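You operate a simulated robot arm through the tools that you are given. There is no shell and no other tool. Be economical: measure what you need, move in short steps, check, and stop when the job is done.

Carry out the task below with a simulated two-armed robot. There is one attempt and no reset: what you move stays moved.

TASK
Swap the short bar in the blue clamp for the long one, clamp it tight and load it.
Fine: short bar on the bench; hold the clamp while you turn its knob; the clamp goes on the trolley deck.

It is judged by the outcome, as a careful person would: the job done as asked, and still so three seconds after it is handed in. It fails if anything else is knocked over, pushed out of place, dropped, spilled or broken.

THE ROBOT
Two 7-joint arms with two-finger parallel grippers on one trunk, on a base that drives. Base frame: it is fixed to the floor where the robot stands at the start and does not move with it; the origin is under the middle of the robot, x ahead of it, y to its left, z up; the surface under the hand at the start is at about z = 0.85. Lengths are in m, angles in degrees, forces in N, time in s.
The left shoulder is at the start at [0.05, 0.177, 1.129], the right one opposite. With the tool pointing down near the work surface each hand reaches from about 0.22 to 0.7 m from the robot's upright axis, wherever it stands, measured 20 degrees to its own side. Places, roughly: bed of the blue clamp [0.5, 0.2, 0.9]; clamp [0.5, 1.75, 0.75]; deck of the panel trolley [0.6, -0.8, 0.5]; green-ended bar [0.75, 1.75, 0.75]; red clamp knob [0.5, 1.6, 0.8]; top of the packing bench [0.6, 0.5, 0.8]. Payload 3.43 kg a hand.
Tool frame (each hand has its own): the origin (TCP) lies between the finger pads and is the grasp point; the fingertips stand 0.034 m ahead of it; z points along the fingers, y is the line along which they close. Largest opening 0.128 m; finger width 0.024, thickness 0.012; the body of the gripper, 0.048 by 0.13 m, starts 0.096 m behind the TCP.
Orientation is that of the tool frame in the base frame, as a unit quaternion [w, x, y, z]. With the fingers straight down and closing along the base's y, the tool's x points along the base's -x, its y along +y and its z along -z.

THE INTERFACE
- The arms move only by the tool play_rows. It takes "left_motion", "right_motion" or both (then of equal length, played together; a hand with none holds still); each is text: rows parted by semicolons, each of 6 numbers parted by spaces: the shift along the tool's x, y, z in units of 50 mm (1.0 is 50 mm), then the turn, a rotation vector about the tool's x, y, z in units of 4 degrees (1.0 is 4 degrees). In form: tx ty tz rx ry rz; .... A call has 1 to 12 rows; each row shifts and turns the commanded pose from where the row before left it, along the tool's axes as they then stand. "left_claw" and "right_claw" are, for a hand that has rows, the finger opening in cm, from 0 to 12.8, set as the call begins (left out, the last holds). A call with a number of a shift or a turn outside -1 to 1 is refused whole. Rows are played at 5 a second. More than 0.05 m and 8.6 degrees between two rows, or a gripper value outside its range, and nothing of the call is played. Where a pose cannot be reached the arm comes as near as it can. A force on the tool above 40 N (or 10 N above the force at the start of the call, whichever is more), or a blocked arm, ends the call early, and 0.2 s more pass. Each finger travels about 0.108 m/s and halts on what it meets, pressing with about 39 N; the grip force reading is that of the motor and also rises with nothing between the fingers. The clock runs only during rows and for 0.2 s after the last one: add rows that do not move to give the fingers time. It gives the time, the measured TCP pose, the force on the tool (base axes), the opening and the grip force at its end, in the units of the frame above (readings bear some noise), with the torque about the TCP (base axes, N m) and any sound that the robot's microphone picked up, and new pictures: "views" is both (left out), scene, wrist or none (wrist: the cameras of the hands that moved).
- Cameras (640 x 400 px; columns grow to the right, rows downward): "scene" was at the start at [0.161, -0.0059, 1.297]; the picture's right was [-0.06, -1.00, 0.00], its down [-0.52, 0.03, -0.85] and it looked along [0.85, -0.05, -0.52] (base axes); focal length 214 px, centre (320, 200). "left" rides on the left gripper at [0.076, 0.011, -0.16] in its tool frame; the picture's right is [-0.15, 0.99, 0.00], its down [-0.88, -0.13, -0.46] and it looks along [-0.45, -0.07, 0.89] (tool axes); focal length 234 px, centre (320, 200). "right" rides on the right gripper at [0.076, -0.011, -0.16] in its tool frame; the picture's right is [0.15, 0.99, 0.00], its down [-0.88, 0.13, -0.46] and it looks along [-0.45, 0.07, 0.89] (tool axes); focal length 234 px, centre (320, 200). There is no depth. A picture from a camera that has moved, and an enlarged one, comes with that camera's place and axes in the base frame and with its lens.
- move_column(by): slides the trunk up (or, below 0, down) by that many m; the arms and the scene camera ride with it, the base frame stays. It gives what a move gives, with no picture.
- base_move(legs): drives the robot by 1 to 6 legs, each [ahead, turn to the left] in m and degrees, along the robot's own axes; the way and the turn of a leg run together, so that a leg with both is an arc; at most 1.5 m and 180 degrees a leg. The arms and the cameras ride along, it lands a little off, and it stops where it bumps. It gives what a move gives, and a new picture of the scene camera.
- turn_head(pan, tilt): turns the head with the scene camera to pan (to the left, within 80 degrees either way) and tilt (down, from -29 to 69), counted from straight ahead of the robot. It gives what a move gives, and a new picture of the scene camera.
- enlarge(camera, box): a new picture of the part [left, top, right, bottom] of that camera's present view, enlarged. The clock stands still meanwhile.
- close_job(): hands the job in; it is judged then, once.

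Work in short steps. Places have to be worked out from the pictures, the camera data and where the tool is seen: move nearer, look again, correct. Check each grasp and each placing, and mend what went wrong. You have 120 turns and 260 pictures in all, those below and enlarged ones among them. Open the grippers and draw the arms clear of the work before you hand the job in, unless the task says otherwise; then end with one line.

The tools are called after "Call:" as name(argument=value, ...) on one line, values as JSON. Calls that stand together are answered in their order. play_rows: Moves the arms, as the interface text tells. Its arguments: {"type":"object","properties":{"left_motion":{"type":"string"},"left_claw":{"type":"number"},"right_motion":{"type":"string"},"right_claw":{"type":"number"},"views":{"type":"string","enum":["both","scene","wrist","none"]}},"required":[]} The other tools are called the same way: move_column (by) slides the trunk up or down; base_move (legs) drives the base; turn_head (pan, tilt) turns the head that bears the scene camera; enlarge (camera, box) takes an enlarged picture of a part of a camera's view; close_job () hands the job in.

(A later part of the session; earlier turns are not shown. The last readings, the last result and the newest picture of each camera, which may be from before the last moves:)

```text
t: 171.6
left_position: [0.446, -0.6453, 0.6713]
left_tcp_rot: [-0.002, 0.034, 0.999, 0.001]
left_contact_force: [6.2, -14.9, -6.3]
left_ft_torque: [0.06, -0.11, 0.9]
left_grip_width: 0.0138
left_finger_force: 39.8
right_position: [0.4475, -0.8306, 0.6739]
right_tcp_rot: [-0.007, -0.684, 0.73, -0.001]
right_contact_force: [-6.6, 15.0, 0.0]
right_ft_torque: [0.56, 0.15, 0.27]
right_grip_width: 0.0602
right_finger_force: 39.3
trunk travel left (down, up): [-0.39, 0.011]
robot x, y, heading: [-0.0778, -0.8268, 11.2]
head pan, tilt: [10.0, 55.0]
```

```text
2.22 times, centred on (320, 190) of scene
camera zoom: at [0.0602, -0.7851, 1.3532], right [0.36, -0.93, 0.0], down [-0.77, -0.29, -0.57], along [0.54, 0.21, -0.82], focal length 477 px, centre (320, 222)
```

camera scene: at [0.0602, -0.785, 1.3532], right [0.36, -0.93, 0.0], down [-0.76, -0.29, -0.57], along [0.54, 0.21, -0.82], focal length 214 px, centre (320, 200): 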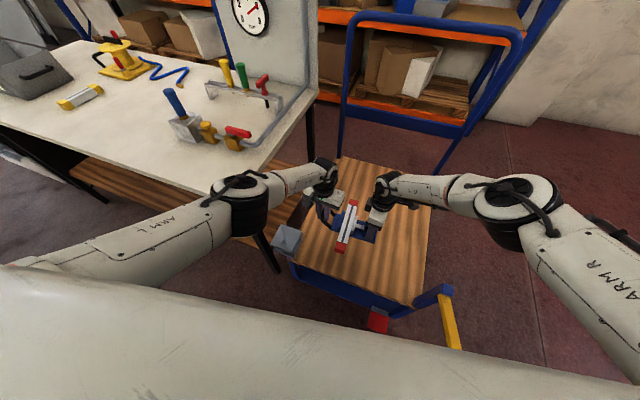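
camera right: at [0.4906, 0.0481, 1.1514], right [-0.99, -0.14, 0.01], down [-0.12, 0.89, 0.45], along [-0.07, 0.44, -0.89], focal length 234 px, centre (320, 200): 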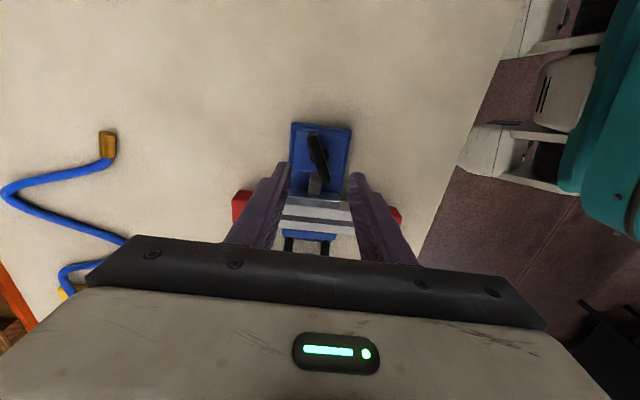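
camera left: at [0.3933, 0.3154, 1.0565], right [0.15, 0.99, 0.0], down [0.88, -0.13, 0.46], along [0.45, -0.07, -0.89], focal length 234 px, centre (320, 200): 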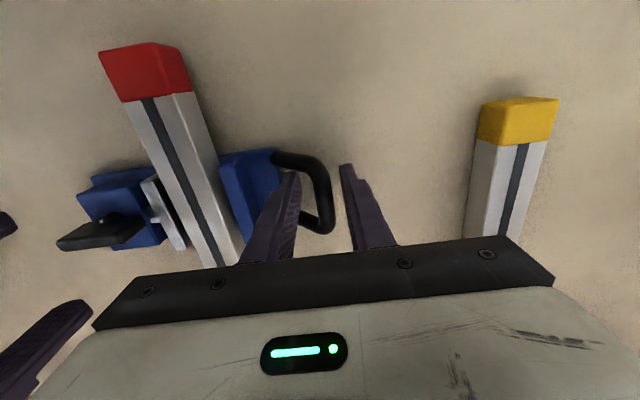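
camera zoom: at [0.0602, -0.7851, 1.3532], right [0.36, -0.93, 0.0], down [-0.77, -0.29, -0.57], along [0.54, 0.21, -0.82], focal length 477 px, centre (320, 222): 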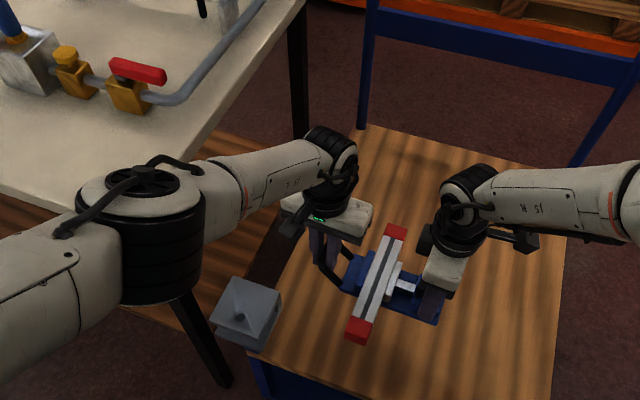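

Call:
play_rows(right_motion="-0.05 0.04 0 0 0 0; -0.03 0.03 0 0 0 0; 0 0 0 0 0 0", views="none")

Call:
move_column(by=-0.06)

Call:
enlarge(camera="scene", box=[180, 80, 460, 280])

```text
t: 172.4
left_position: [0.4456, -0.6436, 0.6718]
left_tcp_rot: [-0.003, 0.033, 0.999, 0.002]
left_contact_force: [3.3, -5.9, -9.0]
left_ft_torque: [0.19, -0.2, 0.45]
left_grip_width: 0.0137
left_finger_force: 38.8
right_position: [0.4443, -0.8284, 0.6727]
right_tcp_rot: [-0.007, -0.684, 0.729, -0.002]
right_contact_force: [-3.2, 6.7, 1.9]
right_ft_torque: [0.95, 0.15, 0.18]
right_grip_width: 0.0598
right_finger_force: 39.2
trunk travel left (down, up): [-0.39, 0.011]
robot x, y, heading: [-0.0773, -0.8213, 11.0]
head pan, tilt: [10.0, 55.0]
```

```text
t: 173.4
left_position: [0.4464, -0.6439, 0.6131]
left_tcp_rot: [-0.003, 0.033, 0.999, 0.003]
left_contact_force: [2.2, 0.9, -6.4]
left_ft_torque: [0.1, 0.02, 0.23]
left_grip_width: 0.0136
left_finger_force: 38.9
right_position: [0.4418, -0.8282, 0.6129]
right_tcp_rot: [-0.009, -0.684, 0.73, -0.002]
right_contact_force: [-1.5, -0.7, -0.3]
right_ft_torque: [0.65, -0.1, 0.15]
right_grip_width: 0.0598
right_finger_force: 38.8
trunk travel left (down, up): [-0.33, 0.071]
robot x, y, heading: [-0.0782, -0.8258, 10.8]
head pan, tilt: [10.0, 55.0]
```

```text
2.00 times, centred on (320, 180) of scene
camera zoom: at [0.0599, -0.7851, 1.2932], right [0.36, -0.93, 0.0], down [-0.77, -0.29, -0.57], along [0.54, 0.21, -0.82], focal length 429 px, centre (320, 240)
```

zoom: 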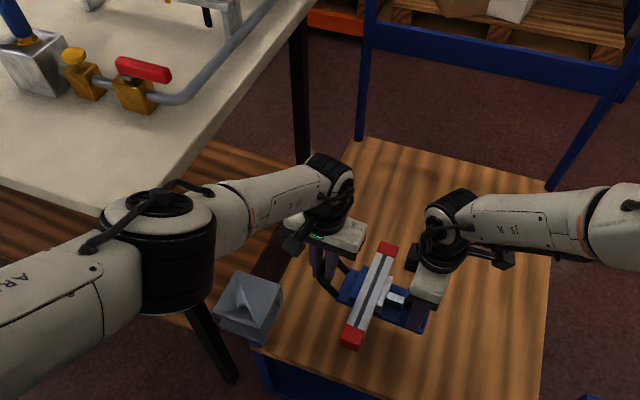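

Level and relaxed; elbow is clear of bench and post. Lower with the trunk another 5 cm, then creep to contact.

Call:
move_column(by=-0.045)

Call:
enlarge(camera="scene", box=[240, 120, 440, 270])

Call:
enlarge(camera="left", box=[0, 0, 640, 400])

```text
t: 174.3
left_position: [0.4466, -0.6433, 0.5687]
left_tcp_rot: [-0.003, 0.034, 0.999, 0.003]
left_contact_force: [1.8, 6.0, -3.0]
left_ft_torque: [0.09, 0.05, 0.1]
left_grip_width: 0.0133
left_finger_force: 39.0
right_position: [0.4425, -0.8286, 0.5673]
right_tcp_rot: [-0.009, -0.684, 0.729, -0.002]
right_contact_force: [-1.1, -6.4, -2.5]
right_ft_torque: [0.23, -0.1, 0.24]
right_grip_width: 0.0597
right_finger_force: 38.9
trunk travel left (down, up): [-0.285, 0.116]
robot x, y, heading: [-0.0785, -0.824, 11.0]
head pan, tilt: [10.0, 55.0]
```

```text
2.67 times, centred on (340, 195) of scene
camera zoom: at [0.0599, -0.7851, 1.2482], right [0.36, -0.93, 0.0], down [-0.77, -0.29, -0.57], along [0.54, 0.21, -0.82], focal length 572 px, centre (267, 213)
```

zoom: 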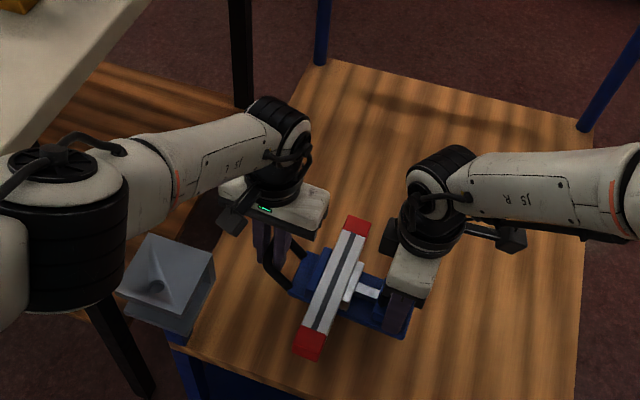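

```text
1.00 times, centred on (320, 200) of left (not enlarged: the box is as wide or as high as the picture)
camera zoom: at [0.3702, -0.6265, 0.729], right [0.21, 0.98, 0.0], down [0.87, -0.19, 0.45], along [0.44, -0.09, -0.89], focal length 234 px, centre (320, 200)
```

zoom: 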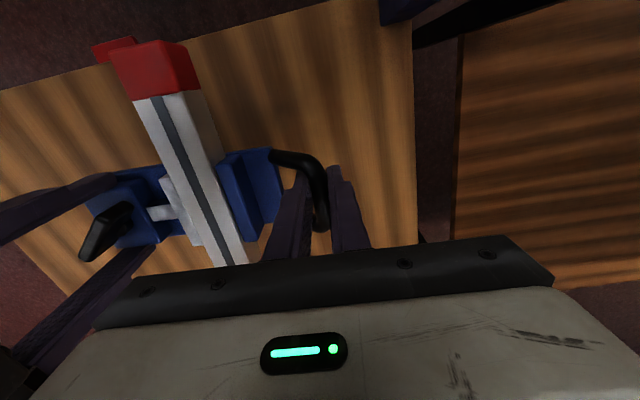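

Call:
move_column(by=-0.012)

Call:
move_column(by=-0.006)

```text
t: 174.9
left_position: [0.4468, -0.6432, 0.5566]
left_tcp_rot: [-0.003, 0.033, 0.999, 0.003]
left_contact_force: [2.5, 9.2, -2.5]
left_ft_torque: [0.06, 0.06, 0.06]
left_grip_width: 0.0134
left_finger_force: 39.0
right_position: [0.4429, -0.8287, 0.5561]
right_tcp_rot: [-0.009, -0.684, 0.73, -0.002]
right_contact_force: [-2.8, -9.0, -4.6]
right_ft_torque: [-0.03, -0.06, 0.29]
right_grip_width: 0.0597
right_finger_force: 39.4
trunk travel left (down, up): [-0.273, 0.128]
robot x, y, heading: [-0.0797, -0.8233, 11.0]
head pan, tilt: [10.0, 55.0]
```

```text
t: 175.4
left_position: [0.4459, -0.6432, 0.551]
left_tcp_rot: [-0.003, 0.033, 0.999, 0.002]
left_contact_force: [2.1, 12.5, -1.6]
left_ft_torque: [0.02, 0.05, -0.02]
left_grip_width: 0.0135
left_finger_force: 38.9
right_position: [0.4435, -0.8285, 0.5487]
right_tcp_rot: [-0.009, -0.684, 0.73, -0.001]
right_contact_force: [-3.0, -11.9, -4.4]
right_ft_torque: [-0.27, -0.05, 0.47]
right_grip_width: 0.0598
right_finger_force: 39.2
trunk travel left (down, up): [-0.267, 0.134]
robot x, y, heading: [-0.0769, -0.8229, 10.6]
head pan, tilt: [10.0, 55.0]
```

Not in contact yet (weight still carried). Continue in 4 mm steps.

Call:
move_column(by=-0.004)

Call:
move_column(by=-0.004)

Call:
enlarge(camera="scene", box=[280, 150, 420, 260])

```text
t: 176.0
left_position: [0.4464, -0.6433, 0.5487]
left_tcp_rot: [-0.003, 0.033, 0.999, 0.003]
left_contact_force: [3.7, 14.8, 0.2]
left_ft_torque: [0.02, 0.1, -0.07]
left_grip_width: 0.0131
left_finger_force: 38.6
right_position: [0.4428, -0.8285, 0.5455]
right_tcp_rot: [-0.009, -0.685, 0.729, -0.002]
right_contact_force: [-3.3, -14.5, -5.3]
right_ft_torque: [-0.34, -0.1, 0.66]
right_grip_width: 0.0597
right_finger_force: 38.7
trunk travel left (down, up): [-0.263, 0.138]
robot x, y, heading: [-0.0778, -0.8229, 11.0]
head pan, tilt: [10.0, 55.0]
```

```text
t: 176.5
left_position: [0.4472, -0.6437, 0.5424]
left_tcp_rot: [-0.004, 0.033, 0.999, 0.003]
left_contact_force: [4.3, 14.6, -0.5]
left_ft_torque: [0.01, 0.08, -0.07]
left_grip_width: 0.0135
left_finger_force: 39.0
right_position: [0.4424, -0.8291, 0.5416]
right_tcp_rot: [-0.01, -0.684, 0.729, -0.002]
right_contact_force: [-3.6, -13.9, -6.5]
right_ft_torque: [-0.36, -0.03, 0.76]
right_grip_width: 0.0598
right_finger_force: 39.1
trunk travel left (down, up): [-0.259, 0.142]
robot x, y, heading: [-0.0823, -0.8229, 10.9]
head pan, tilt: [10.0, 55.0]
```

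```text
3.64 times, centred on (350, 205) of scene
camera zoom: at [0.06, -0.7851, 1.2222], right [0.36, -0.93, 0.0], down [-0.77, -0.29, -0.57], along [0.54, 0.21, -0.82], focal length 780 px, centre (211, 182)
```

zoom: 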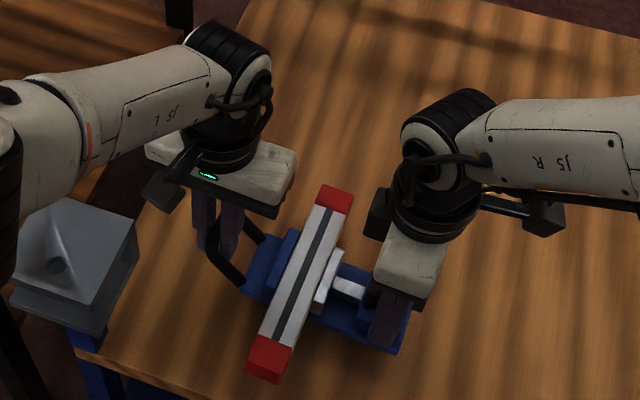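

Call:
move_column(by=-0.006)

Call:
move_column(by=-0.006)

Call:
move_column(by=-0.005)

```text
t: 177.1
left_position: [0.4461, -0.6436, 0.5373]
left_tcp_rot: [-0.002, 0.034, 0.999, 0.002]
left_contact_force: [3.2, 14.0, 0.2]
left_ft_torque: [-0.03, -0.01, -0.06]
left_grip_width: 0.0134
left_finger_force: 39.3
right_position: [0.4425, -0.8279, 0.5356]
right_tcp_rot: [-0.01, -0.684, 0.729, -0.002]
right_contact_force: [-4.3, -15.2, -5.6]
right_ft_torque: [-0.41, -0.01, 0.87]
right_grip_width: 0.0596
right_finger_force: 39.0
trunk travel left (down, up): [-0.253, 0.148]
robot x, y, heading: [-0.075, -0.8244, 10.9]
head pan, tilt: [10.0, 55.0]
```

```text
t: 177.6
left_position: [0.447, -0.6435, 0.5303]
left_tcp_rot: [-0.002, 0.033, 0.999, 0.003]
left_contact_force: [5.8, 14.4, -0.2]
left_ft_torque: [0.02, -0.04, -0.04]
left_grip_width: 0.0134
left_finger_force: 39.1
right_position: [0.4434, -0.8291, 0.5285]
right_tcp_rot: [-0.01, -0.684, 0.729, -0.003]
right_contact_force: [-5.0, -14.2, -5.9]
right_ft_torque: [-0.38, 0.02, 0.92]
right_grip_width: 0.0599
right_finger_force: 39.3
trunk travel left (down, up): [-0.247, 0.154]
robot x, y, heading: [-0.0777, -0.8256, 11.0]
head pan, tilt: [10.0, 55.0]
```

```text
t: 178.1
left_position: [0.4471, -0.6433, 0.5257]
left_tcp_rot: [-0.003, 0.034, 0.999, 0.003]
left_contact_force: [5.6, 13.5, -0.6]
left_ft_torque: [0.02, -0.03, -0.09]
left_grip_width: 0.0134
left_finger_force: 39.3
right_position: [0.4431, -0.8281, 0.5254]
right_tcp_rot: [-0.009, -0.685, 0.729, -0.002]
right_contact_force: [-5.4, -13.6, -5.4]
right_ft_torque: [-0.4, 0.03, 0.98]
right_grip_width: 0.0599
right_finger_force: 38.9
trunk travel left (down, up): [-0.242, 0.159]
robot x, y, heading: [-0.0742, -0.8202, 10.8]
head pan, tilt: [10.0, 55.0]
```

No contact yet; deck is lower than the rough figure. Continue in 1 cm steps.

Call:
move_column(by=-0.01)

Call:
move_column(by=-0.01)

Call:
enlarge(camera="scene", box=[240, 130, 440, 270])

Call:
enlarge(camera="right", box=[0, 0, 640, 400])

```text
t: 178.7
left_position: [0.4473, -0.644, 0.5158]
left_tcp_rot: [-0.002, 0.033, 0.999, 0.002]
left_contact_force: [5.2, 13.6, -1.2]
left_ft_torque: [0.05, -0.03, -0.05]
left_grip_width: 0.0132
left_finger_force: 39.1
right_position: [0.4427, -0.8294, 0.5146]
right_tcp_rot: [-0.01, -0.685, 0.728, -0.002]
right_contact_force: [-5.8, -14.7, -5.6]
right_ft_torque: [-0.4, 0.03, 1.07]
right_grip_width: 0.0596
right_finger_force: 39.0
trunk travel left (down, up): [-0.232, 0.169]
robot x, y, heading: [-0.076, -0.8264, 11.1]
head pan, tilt: [10.0, 55.0]
```

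```text
t: 179.3
left_position: [0.4474, -0.6427, 0.508]
left_tcp_rot: [0.001, 0.032, 0.999, 0.003]
left_contact_force: [9.3, 15.2, -4.3]
left_ft_torque: [0.03, -0.85, 0.06]
left_grip_width: 0.0133
left_finger_force: 39.1
right_position: [0.442, -0.8269, 0.5081]
right_tcp_rot: [-0.008, -0.684, 0.73, -0.003]
right_contact_force: [-13.9, -15.0, 32.5]
right_ft_torque: [-0.38, 0.34, 1.16]
right_grip_width: 0.06
right_finger_force: 39.0
trunk travel left (down, up): [-0.222, 0.179]
robot x, y, heading: [-0.0751, -0.8273, 11.0]
head pan, tilt: [10.0, 55.0]
```

```text
2.86 times, centred on (340, 200) of scene
camera zoom: at [0.0571, -0.7849, 1.1861], right [0.36, -0.93, 0.0], down [-0.76, -0.29, -0.58], along [0.54, 0.21, -0.82], focal length 613 px, centre (263, 200)
```

zoom: 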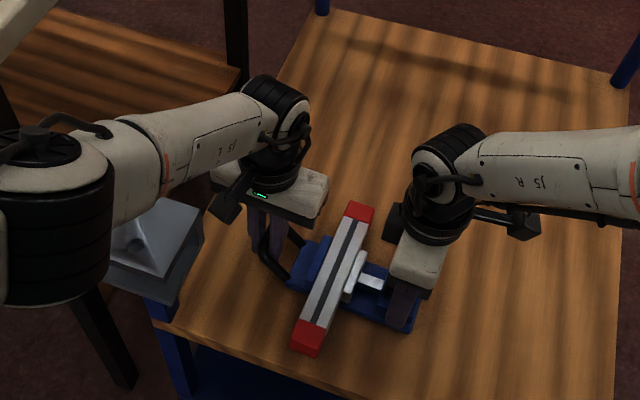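

```text
1.00 times, centred on (320, 200) of right (not enlarged: the box is as wide or as high as the picture)
camera zoom: at [0.4501, -0.9006, 0.6693], right [-1.0, -0.08, 0.01], down [-0.07, 0.89, 0.44], along [-0.05, 0.44, -0.9], focal length 234 px, centre (320, 200)
```

zoom: 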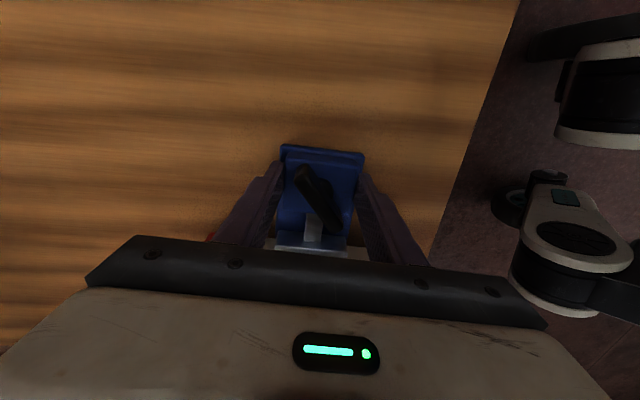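

Contact: right hand reads +32 N, deck ≈ z 0.46. Back off 3 mm on the trunk and ease the left end down.

Call:
move_column(by=0.003)

Call:
play_rows(left_motion="0 0.04 0.04 0 0 0; 0 0 0 0 0 0", views="none")

Call:
enlarge(camera="left", box=[60, 20, 420, 270])

```text
t: 179.8
left_position: [0.4455, -0.6426, 0.5085]
left_tcp_rot: [-0.001, 0.032, 0.999, 0.003]
left_contact_force: [7.9, 13.7, -8.2]
left_ft_torque: [0.13, -0.9, 0.24]
left_grip_width: 0.0134
left_finger_force: 38.8
right_position: [0.4432, -0.8264, 0.5092]
right_tcp_rot: [-0.007, -0.684, 0.73, -0.002]
right_contact_force: [-8.6, -12.0, 21.6]
right_ft_torque: [0.62, 0.22, 1.16]
right_grip_width: 0.0598
right_finger_force: 38.5
trunk travel left (down, up): [-0.225, 0.176]
robot x, y, heading: [-0.0754, -0.8265, 11.0]
head pan, tilt: [10.0, 55.0]
```

```text
t: 180.4
left_position: [0.4459, -0.6439, 0.5083]
left_tcp_rot: [-0.002, 0.033, 0.999, 0.002]
left_contact_force: [3.1, 11.5, 3.3]
left_ft_torque: [-0.14, -0.3, 0.16]
left_grip_width: 0.0133
left_finger_force: 39.3
right_position: [0.4429, -0.8269, 0.5089]
right_tcp_rot: [-0.008, -0.684, 0.73, -0.002]
right_contact_force: [-4.7, -4.5, 11.7]
right_ft_torque: [-1.14, -0.35, 0.5]
right_grip_width: 0.0596
right_finger_force: 39.0
trunk travel left (down, up): [-0.225, 0.176]
robot x, y, heading: [-0.0793, -0.8218, 11.2]
head pan, tilt: [10.0, 55.0]
```

```text
1.60 times, centred on (240, 145) of left
camera zoom: at [0.3695, -0.6255, 0.6686], right [0.21, 0.98, 0.0], down [0.87, -0.19, 0.45], along [0.44, -0.09, -0.89], focal length 375 px, centre (448, 288)
```

zoom: 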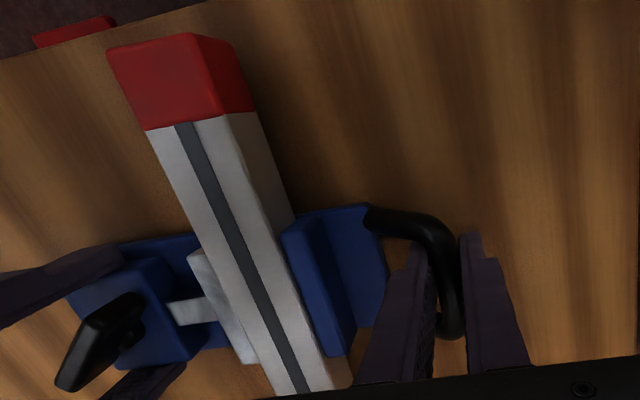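

Both ends are resting on the deck. Open both hands.

Call:
play_rows(left_motion="0 0 0 0 0 0; 0 0 0 0 0 0; 0 0 0 0 0 0", right_motion="0 0 0 0 0 0; 0 0 0 0 0 0; 0 0 0 0 0 0", left_claw=3.2, right_claw=9, views="wrist")

Call:
enlarge(camera="scene", box=[280, 150, 420, 260])

```text
t: 181.2
left_position: [0.4453, -0.6429, 0.5076]
left_tcp_rot: [-0.002, 0.033, 0.999, 0.001]
left_contact_force: [1.0, -0.3, 0.6]
left_ft_torque: [0.03, -0.01, 0.0]
left_grip_width: 0.032
left_finger_force: 0.0
right_position: [0.4433, -0.8285, 0.5091]
right_tcp_rot: [-0.008, -0.684, 0.729, -0.001]
right_contact_force: [0.5, -0.4, -0.1]
right_ft_torque: [-0.01, 0.0, 0.01]
right_grip_width: 0.0897
right_finger_force: 0.1
trunk travel left (down, up): [-0.225, 0.176]
robot x, y, heading: [-0.0788, -0.8242, 10.7]
head pan, tilt: [10.0, 55.0]
camera right: at [0.4504, -0.9015, 0.668], right [-1.0, -0.08, 0.01], down [-0.07, 0.89, 0.45], along [-0.05, 0.44, -0.9], focal length 234 px, centre (320, 200)
camera left: at [0.3698, -0.6264, 0.6674], right [0.21, 0.98, 0.0], down [0.87, -0.19, 0.45], along [0.44, -0.09, -0.89], focal length 234 px, centre (320, 200)
```

right: 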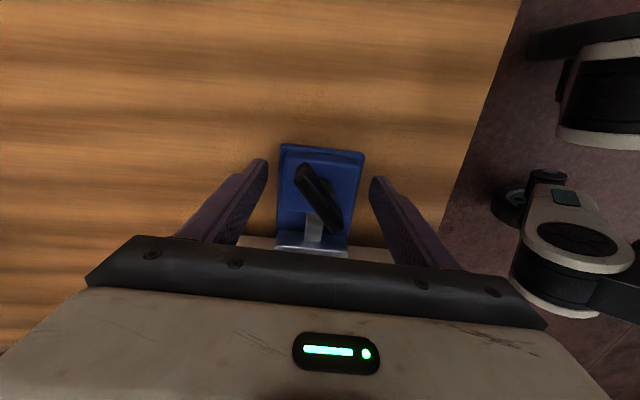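
left: 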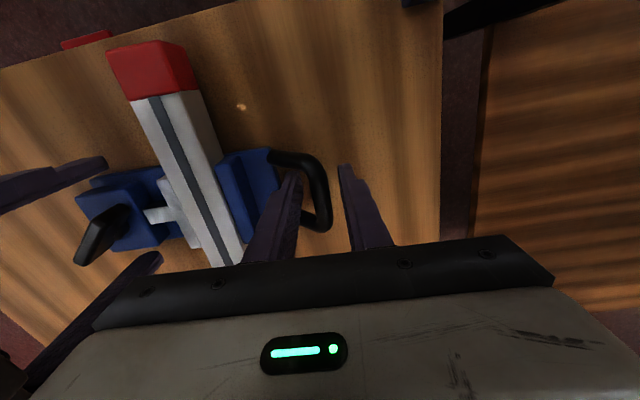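

```text
3.64 times, centred on (350, 205) of scene
camera zoom: at [0.0596, -0.7852, 1.1882], right [0.36, -0.93, 0.0], down [-0.76, -0.29, -0.57], along [0.54, 0.21, -0.82], focal length 780 px, centre (211, 182)
```

zoom: 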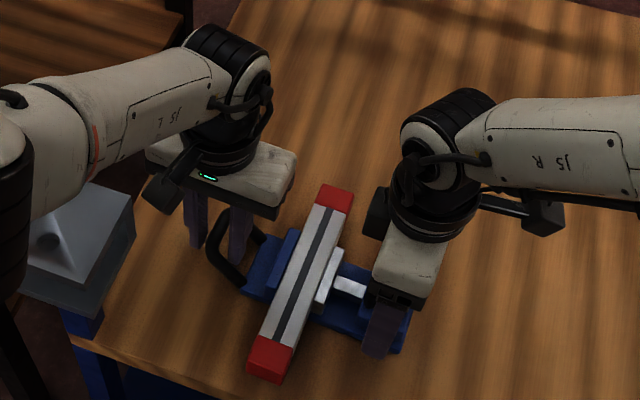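

Clamp sits on the deck, released. Because the knob sprang back a little, I'll test tightness: raise both hands, then grip the bar's near end with the left and lift slightly to see if the clamp comes with it.

Call:
play_rows(left_motion="0 0 -0.8 0 0 0; 0 0 -0.8 0 0 0; 0.57 -0.65 0 0 0 0; 0.57 -0.65 0 0 0 0; 0.56 -0.64 0 0 0 0; 0 0 0 0 0 0", right_motion="0 0 -0.8 0 0 0; 0 0 -0.8 0 0 0; 0 0 -0.8 0 0 0; 0.6 0 0 0 0 0; 0.6 0 0 0 0 0; 0 0 0 0 0 0", left_claw=6.5, views="both")

Call:
enlarge(camera="scene", box=[260, 130, 440, 270])

```text
t: 182.6
left_position: [0.3537, -0.7356, 0.5912]
left_tcp_rot: [-0.001, 0.033, 0.999, 0.002]
left_contact_force: [-0.3, 0.1, -0.6]
left_ft_torque: [-0.01, 0.01, 0.02]
left_grip_width: 0.065
left_finger_force: 0.0
right_position: [0.4404, -0.888, 0.6251]
right_tcp_rot: [-0.007, -0.684, 0.73, -0.002]
right_contact_force: [0.4, 0.8, 0.3]
right_ft_torque: [0.01, 0.04, -0.02]
right_grip_width: 0.0901
right_finger_force: 0.1
trunk travel left (down, up): [-0.225, 0.176]
robot x, y, heading: [-0.0758, -0.8244, 10.9]
head pan, tilt: [10.0, 55.0]
camera scene: at [0.0596, -0.7852, 1.1883], right [0.36, -0.93, 0.0], down [-0.76, -0.29, -0.57], along [0.54, 0.21, -0.82], focal length 214 px, centre (320, 200)
camera right: at [0.4468, -0.9618, 0.7858], right [-1.0, -0.08, 0.01], down [-0.07, 0.89, 0.45], along [-0.05, 0.44, -0.9], focal length 234 px, centre (320, 200)
camera left: at [0.2775, -0.7174, 0.7507], right [0.21, 0.98, 0.0], down [0.87, -0.19, 0.45], along [0.44, -0.09, -0.89], focal length 234 px, centre (320, 200)
```

scene: 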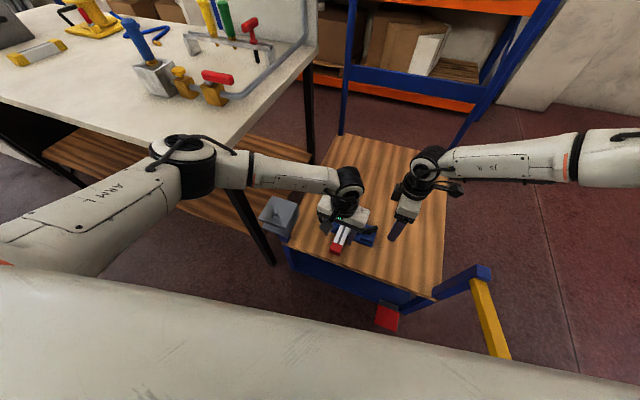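
right: 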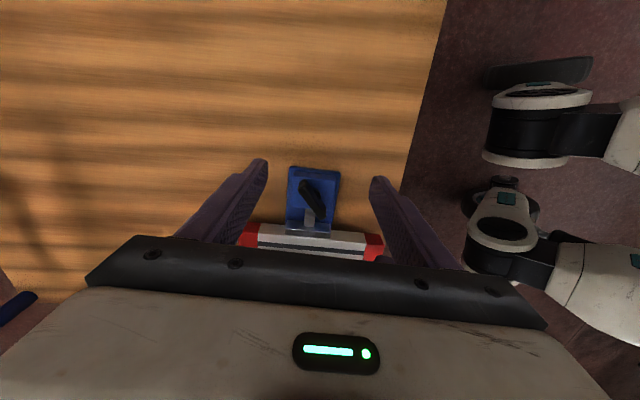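
left: 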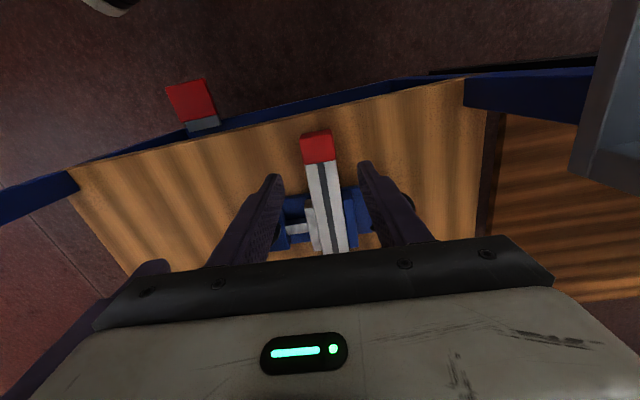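

```text
2.86 times, centred on (350, 200) of scene
camera zoom: at [0.0596, -0.7852, 1.1883], right [0.36, -0.93, 0.0], down [-0.76, -0.29, -0.57], along [0.54, 0.21, -0.82], focal length 613 px, centre (234, 200)
```

zoom: 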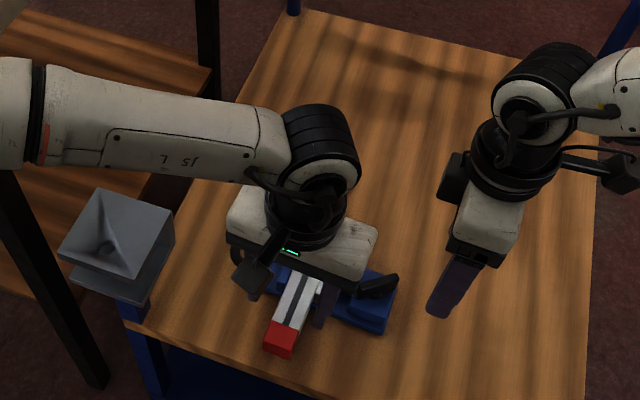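

Aligned over the bar's near end. Descend, grip and lift 6 mm gently.

Call:
play_rows(left_motion="0 0 0.7 0 0 0; 0 0 0.66 0 0 0; 0 0 0 0 0 0", views="none")

Call:
play_rows(left_motion="0 0 0 0 0 0; 0 0 0 0 0 0; 0 0 0 0 0 0", left_claw=0, views="none")

Call:
enlarge(camera="right", box=[200, 120, 440, 270])

Call:
play_rows(left_motion="0 0 -0.08 0 0 0; 0 0 -0.08 0 0 0; 0 0 0 0 0 0", views="none")

Call:
enlarge(camera="right", box=[200, 120, 440, 270])

```text
t: 183.4
left_position: [0.3527, -0.7337, 0.5219]
left_tcp_rot: [-0.003, 0.034, 0.999, 0.002]
left_contact_force: [0.7, -0.4, -0.3]
left_ft_torque: [0.0, 0.01, 0.03]
left_grip_width: 0.0648
left_finger_force: 0.3
right_position: [0.4389, -0.8875, 0.6258]
right_tcp_rot: [-0.008, -0.683, 0.73, -0.001]
right_contact_force: [-0.2, -0.1, 0.8]
right_ft_torque: [0.01, 0.0, 0.0]
right_grip_width: 0.0897
right_finger_force: 0.2
trunk travel left (down, up): [-0.225, 0.176]
robot x, y, heading: [-0.0768, -0.8225, 10.7]
head pan, tilt: [10.0, 55.0]
```

```text
t: 184.2
left_position: [0.3524, -0.7331, 0.5227]
left_tcp_rot: [-0.003, 0.033, 0.999, 0.002]
left_contact_force: [-0.1, 0.9, 0.6]
left_ft_torque: [-0.01, 0.06, 0.24]
left_grip_width: 0.0354
left_finger_force: 39.5
right_position: [0.44, -0.8872, 0.6263]
right_tcp_rot: [-0.007, -0.683, 0.73, -0.001]
right_contact_force: [-0.2, -0.3, 0.2]
right_ft_torque: [0.0, 0.0, 0.01]
right_grip_width: 0.09
right_finger_force: 0.0
trunk travel left (down, up): [-0.225, 0.176]
robot x, y, heading: [-0.0783, -0.8225, 11.1]
head pan, tilt: [10.0, 55.0]
```

```text
2.67 times, centred on (320, 195) of right
camera zoom: at [0.4469, -0.9615, 0.7855], right [-1.0, -0.08, 0.01], down [-0.07, 0.89, 0.45], along [-0.05, 0.44, -0.9], focal length 624 px, centre (320, 213)
```

zoom: 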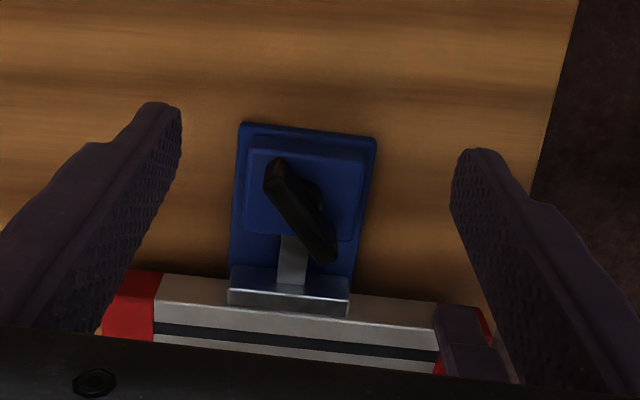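

```text
t: 185.0
left_position: [0.3545, -0.7334, 0.5286]
left_tcp_rot: [-0.002, 0.033, 0.999, 0.0]
left_contact_force: [-0.5, -2.5, -2.8]
left_ft_torque: [-0.03, 0.22, 0.01]
left_grip_width: 0.0352
left_finger_force: 38.7
right_position: [0.4405, -0.8878, 0.625]
right_tcp_rot: [-0.008, -0.684, 0.729, -0.001]
right_contact_force: [0.4, 0.2, 0.5]
right_ft_torque: [0.01, 0.01, 0.01]
right_grip_width: 0.0898
right_finger_force: 0.0
trunk travel left (down, up): [-0.225, 0.176]
robot x, y, heading: [-0.077, -0.826, 11.1]
head pan, tilt: [10.0, 55.0]
```

```text
2.67 times, centred on (320, 195) of right
camera zoom: at [0.4469, -0.9616, 0.7854], right [-1.0, -0.08, 0.01], down [-0.07, 0.89, 0.45], along [-0.05, 0.44, -0.9], focal length 624 px, centre (320, 213)
```

zoom: 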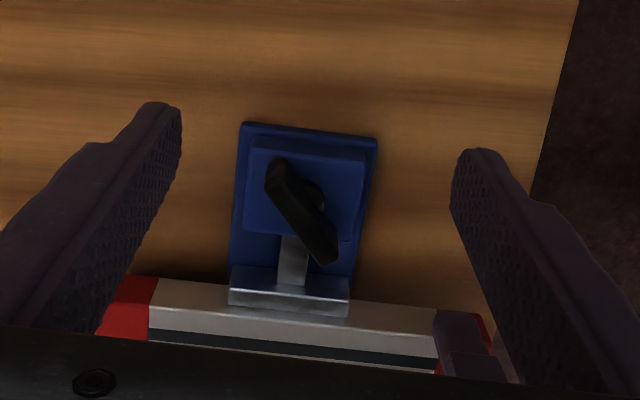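

Ambiguous at 6 mm. Lift another 10 mm and compare in the views.

Call:
enlarge(camera="left", box=[200, 110, 440, 260])

Call:
play_rows(left_motion="0 0 -0.1 0 0 0; 0 0 -0.1 0 0 0; 0 0 0 0 0 0", views="none")

Call:
enlarge(camera="right", box=[200, 120, 440, 270])

Call:
enlarge(camera="scene", box=[290, 170, 410, 260])

```text
2.67 times, centred on (320, 185) of left
camera zoom: at [0.2778, -0.7164, 0.6883], right [0.21, 0.98, 0.0], down [0.87, -0.19, 0.45], along [0.44, -0.09, -0.89], focal length 624 px, centre (320, 240)
```

zoom: 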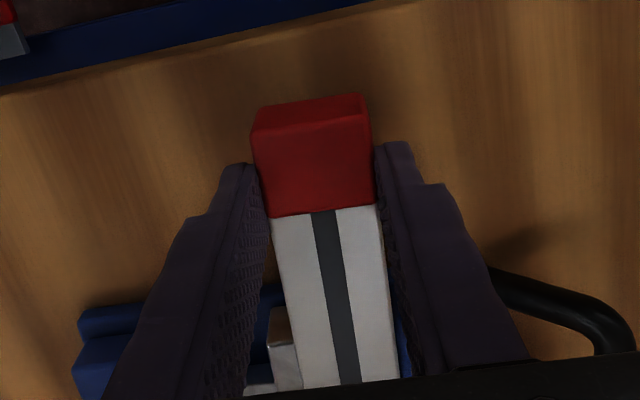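

```text
t: 185.8
left_position: [0.356, -0.7341, 0.5361]
left_tcp_rot: [-0.003, 0.033, 0.999, 0.002]
left_contact_force: [-0.4, 1.0, -2.5]
left_ft_torque: [0.04, 0.21, 0.13]
left_grip_width: 0.0353
left_finger_force: 38.9
right_position: [0.4397, -0.8881, 0.6241]
right_tcp_rot: [-0.008, -0.684, 0.73, -0.001]
right_contact_force: [-0.5, 0.7, 0.0]
right_ft_torque: [0.01, 0.01, 0.0]
right_grip_width: 0.0897
right_finger_force: 0.2
trunk travel left (down, up): [-0.225, 0.176]
robot x, y, heading: [-0.0786, -0.8241, 11.0]
head pan, tilt: [10.0, 55.0]
```

```text
2.67 times, centred on (320, 195) of right
camera zoom: at [0.447, -0.9615, 0.7855], right [-1.0, -0.08, 0.01], down [-0.07, 0.89, 0.45], along [-0.05, 0.44, -0.9], focal length 624 px, centre (320, 213)
```

zoom: 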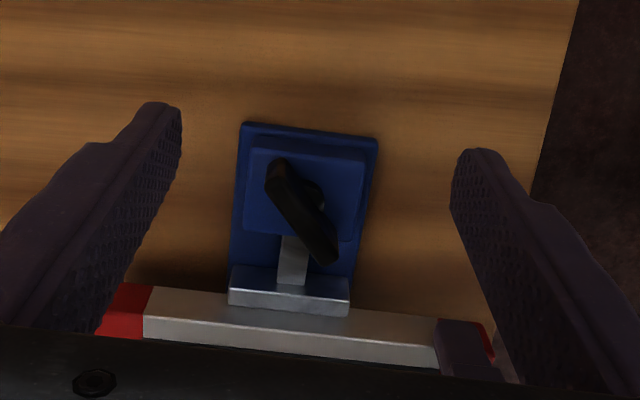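

```text
4.44 times, centred on (350, 215) of scene
camera zoom: at [0.0598, -0.7851, 1.1882], right [0.36, -0.93, 0.0], down [-0.77, -0.29, -0.57], along [0.54, 0.21, -0.82], focal length 953 px, centre (187, 133)
```

zoom: 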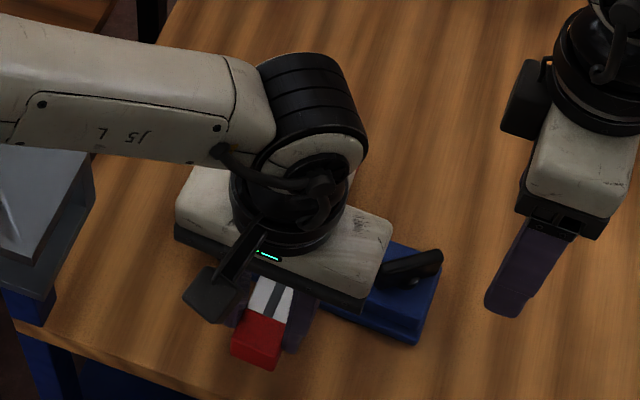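

The bar lifts freely while the clamp stays put, and the knob has crept back ~12° since tightening — so it isn't tight. I'll put the bar back down, re-hold the handle and retighten here on the deck. First lower the bar and return the left hand over the handle.

Call:
play_rows(left_motion="0 0 0.12 0 0 0; 0 0 0.12 0 0 0; 0 0 0.1 0 0 0; 0 0 0 0 0 0", views="none")

Call:
play_rows(left_motion="0 0 0 0 0 0; 0 0 0 0 0 0; 0 0 -0.7 0 0 0; 0 0 -0.7 0 0 0; -0.57 0.65 0 0 0 0; -0.57 0.65 0 0 0 0; -0.56 0.64 0 0 0 0; 0 0 0 0 0 0; 0 0 0 0 0 0; 0 0 0 0 0 0", left_claw=6.5, right_motion="0 0 0 0 0 -1; 0 0 0 0 0 -1; 0 0 0 0 0 -1; 0 0 0 0 0 -1; 0 0 0 0 0 -1; 0 0 0 0 0 -1; 0 0 0 0 0 -1; 0 0 0 0 0 -1; 0 0 0 0 0 -0.9; 0 0 0 0 0 0", right_claw=5, views="both")

Call:
enlarge(camera="left", box=[60, 20, 420, 270])

Call:
enlarge(camera="right", box=[200, 100, 440, 260])

```text
t: 186.8
left_position: [0.3556, -0.7347, 0.5224]
left_tcp_rot: [0.001, 0.033, 0.999, 0.001]
left_contact_force: [-5.9, 4.2, 22.2]
left_ft_torque: [0.11, -0.76, 0.36]
left_grip_width: 0.0356
left_finger_force: 38.8
right_position: [0.4389, -0.8875, 0.6276]
right_tcp_rot: [-0.007, -0.684, 0.73, -0.002]
right_contact_force: [0.2, -1.0, 0.1]
right_ft_torque: [0.04, 0.03, -0.01]
right_grip_width: 0.0898
right_finger_force: 0.1
trunk travel left (down, up): [-0.225, 0.176]
robot x, y, heading: [-0.0783, -0.8247, 10.9]
head pan, tilt: [10.0, 55.0]
```

```text
t: 189.0
left_position: [0.4467, -0.6436, 0.5899]
left_tcp_rot: [-0.002, 0.032, 0.999, 0.002]
left_contact_force: [0.0, -0.6, -0.2]
left_ft_torque: [0.04, -0.05, 0.0]
left_grip_width: 0.065
left_finger_force: 0.0
right_position: [0.4414, -0.8855, 0.6284]
right_tcp_rot: [0.009, 0.875, -0.484, -0.002]
right_contact_force: [0.6, 0.3, 0.9]
right_ft_torque: [0.03, 0.0, 0.02]
right_grip_width: 0.0498
right_finger_force: 0.1
trunk travel left (down, up): [-0.225, 0.176]
robot x, y, heading: [-0.0783, -0.8214, 10.8]
head pan, tilt: [10.0, 55.0]
camera scene: at [0.0596, -0.7852, 1.1883], right [0.36, -0.93, 0.0], down [-0.76, -0.29, -0.57], along [0.54, 0.21, -0.82], focal length 214 px, centre (320, 200)
camera right: at [0.4914, -0.9425, 0.7874], right [-0.76, -0.65, 0.02], down [-0.57, 0.68, 0.45], along [-0.3, 0.34, -0.89], focal length 234 px, centre (320, 200)
camera left: at [0.3696, -0.627, 0.7509], right [0.21, 0.98, 0.0], down [0.87, -0.19, 0.45], along [0.44, -0.09, -0.89], focal length 234 px, centre (320, 200)
```

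scene: 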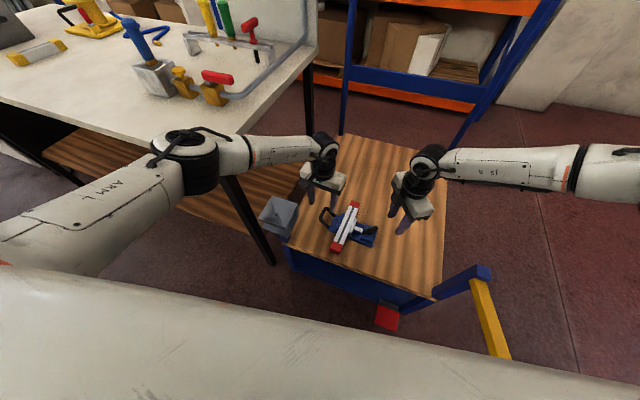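
right: 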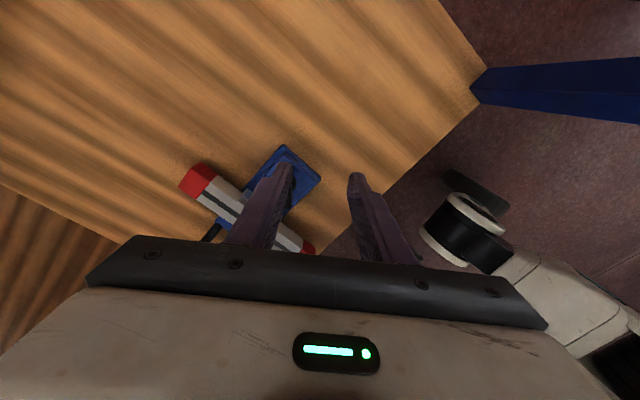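
left: 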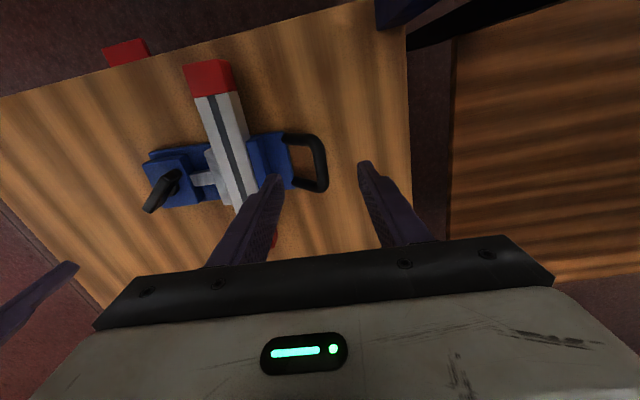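

```text
1.60 times, centred on (240, 145) of left
camera zoom: at [0.3696, -0.627, 0.7509], right [0.21, 0.98, 0.0], down [0.87, -0.19, 0.45], along [0.44, -0.09, -0.89], focal length 375 px, centre (448, 288)
```

zoom: 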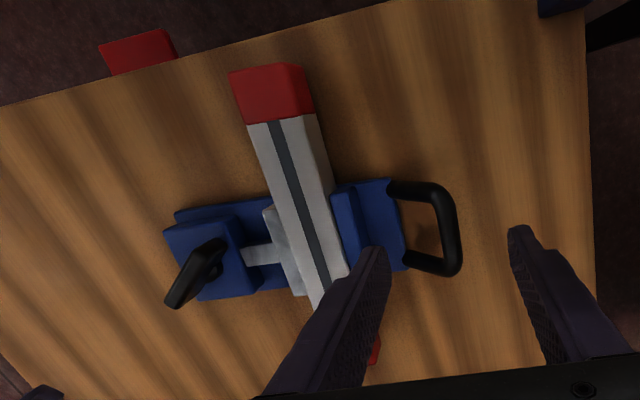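

```text
2.50 times, centred on (320, 180) of right
camera zoom: at [0.4914, -0.9425, 0.7874], right [-0.76, -0.65, 0.02], down [-0.57, 0.68, 0.45], along [-0.3, 0.34, -0.89], focal length 585 px, centre (320, 250)
```

zoom: 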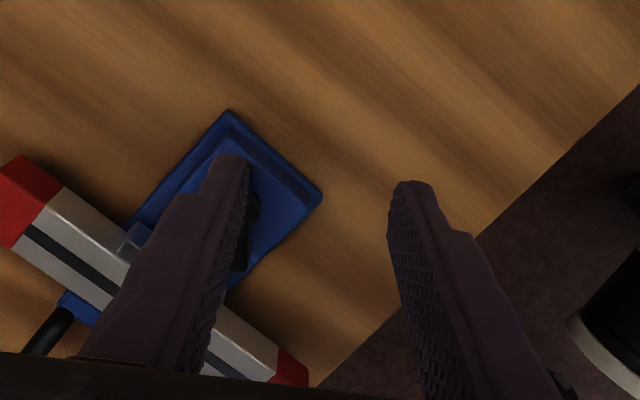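

Handle and knob located: knob ≈(0.439, −0.821), T at ~30°. Close up: left onto the handle, right over the knob and down.

Call:
play_rows(left_motion="0 0 0 0 0 0; 0.03 0.02 0.5 0 0 0; 0 0 0.5 0 0 0; 0 0 0.4 0 0 0; 0 0 0.22 0 0 0; 0 0 0 0 0 0", left_claw=3.4, right_motion="-0.56 -0.32 0 0 0 0.25; -0.56 -0.32 0 0 0 0.25; 0 0 0.7 0 0 0; 0 0 0 0 0 0; 0 0 0 0 0 0; 0 0 0 0 0 0", right_claw=5, views="none")

Call:
enlarge(camera="right", box=[220, 60, 420, 240])

Call:
enlarge(camera="left", box=[60, 20, 420, 270])

```text
t: 190.4
left_position: [0.4455, -0.641, 0.5089]
left_tcp_rot: [-0.003, 0.033, 0.999, 0.001]
left_contact_force: [-0.5, 0.0, 0.9]
left_ft_torque: [-0.03, -0.02, 0.02]
left_grip_width: 0.0341
left_finger_force: 0.1
right_position: [0.4387, -0.8237, 0.5914]
right_tcp_rot: [0.007, 0.865, -0.501, -0.001]
right_contact_force: [-0.7, -0.7, -0.1]
right_ft_torque: [0.0, 0.04, 0.0]
right_grip_width: 0.0502
right_finger_force: 0.0
trunk travel left (down, up): [-0.225, 0.176]
robot x, y, heading: [-0.0744, -0.828, 10.9]
head pan, tilt: [10.0, 55.0]
```

```text
2.22 times, centred on (320, 150) of right
camera zoom: at [0.4883, -0.8816, 0.7504], right [-0.78, -0.62, 0.02], down [-0.55, 0.7, 0.45], along [-0.29, 0.35, -0.89], focal length 520 px, centre (320, 311)
```

zoom: 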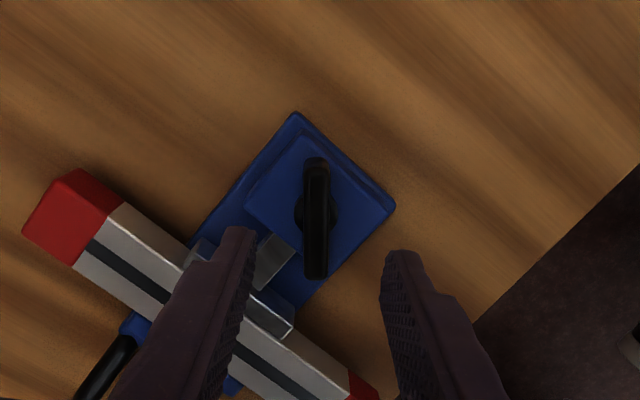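

```text
1.60 times, centred on (240, 145) of left
camera zoom: at [0.3683, -0.6242, 0.6699], right [0.21, 0.98, 0.0], down [0.87, -0.19, 0.45], along [0.44, -0.09, -0.89], focal length 375 px, centre (448, 288)
```

zoom: 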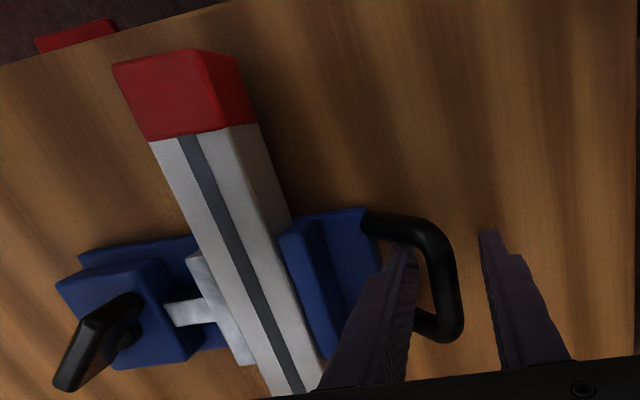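

Both aligned. Close left on the handle, lower the right and close on the knob.

Call:
play_rows(left_motion="0 0 0 0 0 0; 0 0 0 0 0 0; 0 0 0 0 0 0; 0 0 0 0 0 0", left_claw=0, right_motion="0 0 0.5 0 0 0; 0 0 0.4 0 0 0; 0 0 0.18 0 0 0; 0 0 0 0 0 0", right_claw=4.5, views="none")

Call:
play_rows(right_motion="0 0 0 0 0 0; 0 0 0 0 0 0; 0 0 0 0 0 0", right_claw=0, views="none")

Call:
play_rows(right_motion="0 0 0 0 0 1; 0 0 0 0 0 1; 0 0 0 0 0 1; 0 0 0 0 0 0", views="none")

Call:
play_rows(right_motion="0 0 0 0 0 1; 0 0 0 0 0 1; 0 0 0 0 0 1; 0 0 0 0 0 0", views="none")

Call:
enlarge(camera="left", box=[60, 20, 420, 270])

```text
t: 191.4
left_position: [0.444, -0.6415, 0.5095]
left_tcp_rot: [-0.004, 0.034, 0.999, 0.001]
left_contact_force: [1.4, -3.1, 2.0]
left_ft_torque: [-0.14, 0.12, 0.16]
left_grip_width: 0.0141
left_finger_force: 38.4
right_position: [0.4372, -0.8231, 0.537]
right_tcp_rot: [0.008, 0.866, -0.5, -0.001]
right_contact_force: [0.3, 0.9, -0.7]
right_ft_torque: [-0.03, 0.03, 0.0]
right_grip_width: 0.045
right_finger_force: 0.1
trunk travel left (down, up): [-0.225, 0.176]
robot x, y, heading: [-0.0808, -0.8211, 10.8]
head pan, tilt: [10.0, 55.0]
```

```text
t: 192.2
left_position: [0.445, -0.6396, 0.5101]
left_tcp_rot: [-0.002, 0.032, 0.999, 0.001]
left_contact_force: [0.2, -4.0, 3.5]
left_ft_torque: [-0.08, 0.15, -0.16]
left_grip_width: 0.0144
left_finger_force: 38.9
right_position: [0.4382, -0.821, 0.5365]
right_tcp_rot: [0.006, 0.866, -0.501, 0.0]
right_contact_force: [1.3, 4.3, 0.3]
right_ft_torque: [0.24, -0.54, 0.01]
right_grip_width: 0.0114
right_finger_force: 39.5
trunk travel left (down, up): [-0.225, 0.176]
robot x, y, heading: [-0.0777, -0.8272, 11.0]
head pan, tilt: [10.0, 55.0]
```

```text
t: 193.2
left_position: [0.4446, -0.6426, 0.5097]
left_tcp_rot: [-0.002, 0.033, 0.999, 0.001]
left_contact_force: [-0.9, -5.9, 3.8]
left_ft_torque: [-0.12, 0.2, -0.1]
left_grip_width: 0.0138
left_finger_force: 39.0
right_position: [0.4399, -0.8221, 0.5383]
right_tcp_rot: [0.008, 0.808, -0.589, 0.0]
right_contact_force: [0.4, 7.0, -0.8]
right_ft_torque: [0.08, -0.49, 0.08]
right_grip_width: 0.0114
right_finger_force: 39.0
trunk travel left (down, up): [-0.225, 0.176]
robot x, y, heading: [-0.0781, -0.8238, 11.0]
head pan, tilt: [10.0, 55.0]
```

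```text
t: 194.2
left_position: [0.4452, -0.6429, 0.5105]
left_tcp_rot: [-0.003, 0.034, 0.999, 0.0]
left_contact_force: [-0.5, -10.5, 3.8]
left_ft_torque: [-0.13, 0.29, -0.11]
left_grip_width: 0.0143
left_finger_force: 39.2
right_position: [0.4378, -0.8224, 0.5386]
right_tcp_rot: [0.007, 0.743, -0.67, 0.001]
right_contact_force: [0.3, 11.0, -2.0]
right_ft_torque: [-0.24, -0.37, 0.21]
right_grip_width: 0.0114
right_finger_force: 39.2
trunk travel left (down, up): [-0.225, 0.176]
robot x, y, heading: [-0.0806, -0.825, 11.0]
head pan, tilt: [10.0, 55.0]
```

```text
1.60 times, centred on (240, 145) of left
camera zoom: at [0.3684, -0.6249, 0.67], right [0.21, 0.98, 0.0], down [0.87, -0.19, 0.45], along [0.44, -0.1, -0.89], focal length 375 px, centre (448, 288)
```

zoom: 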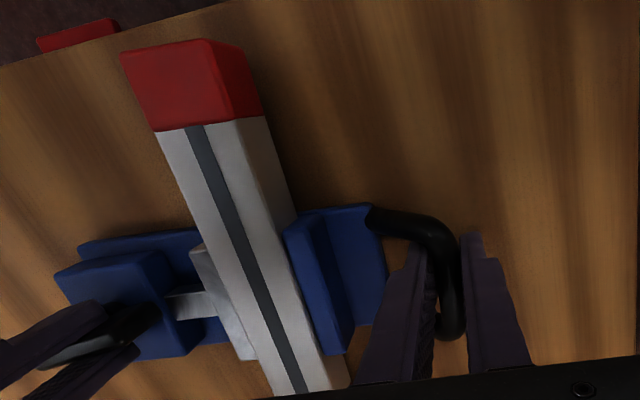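

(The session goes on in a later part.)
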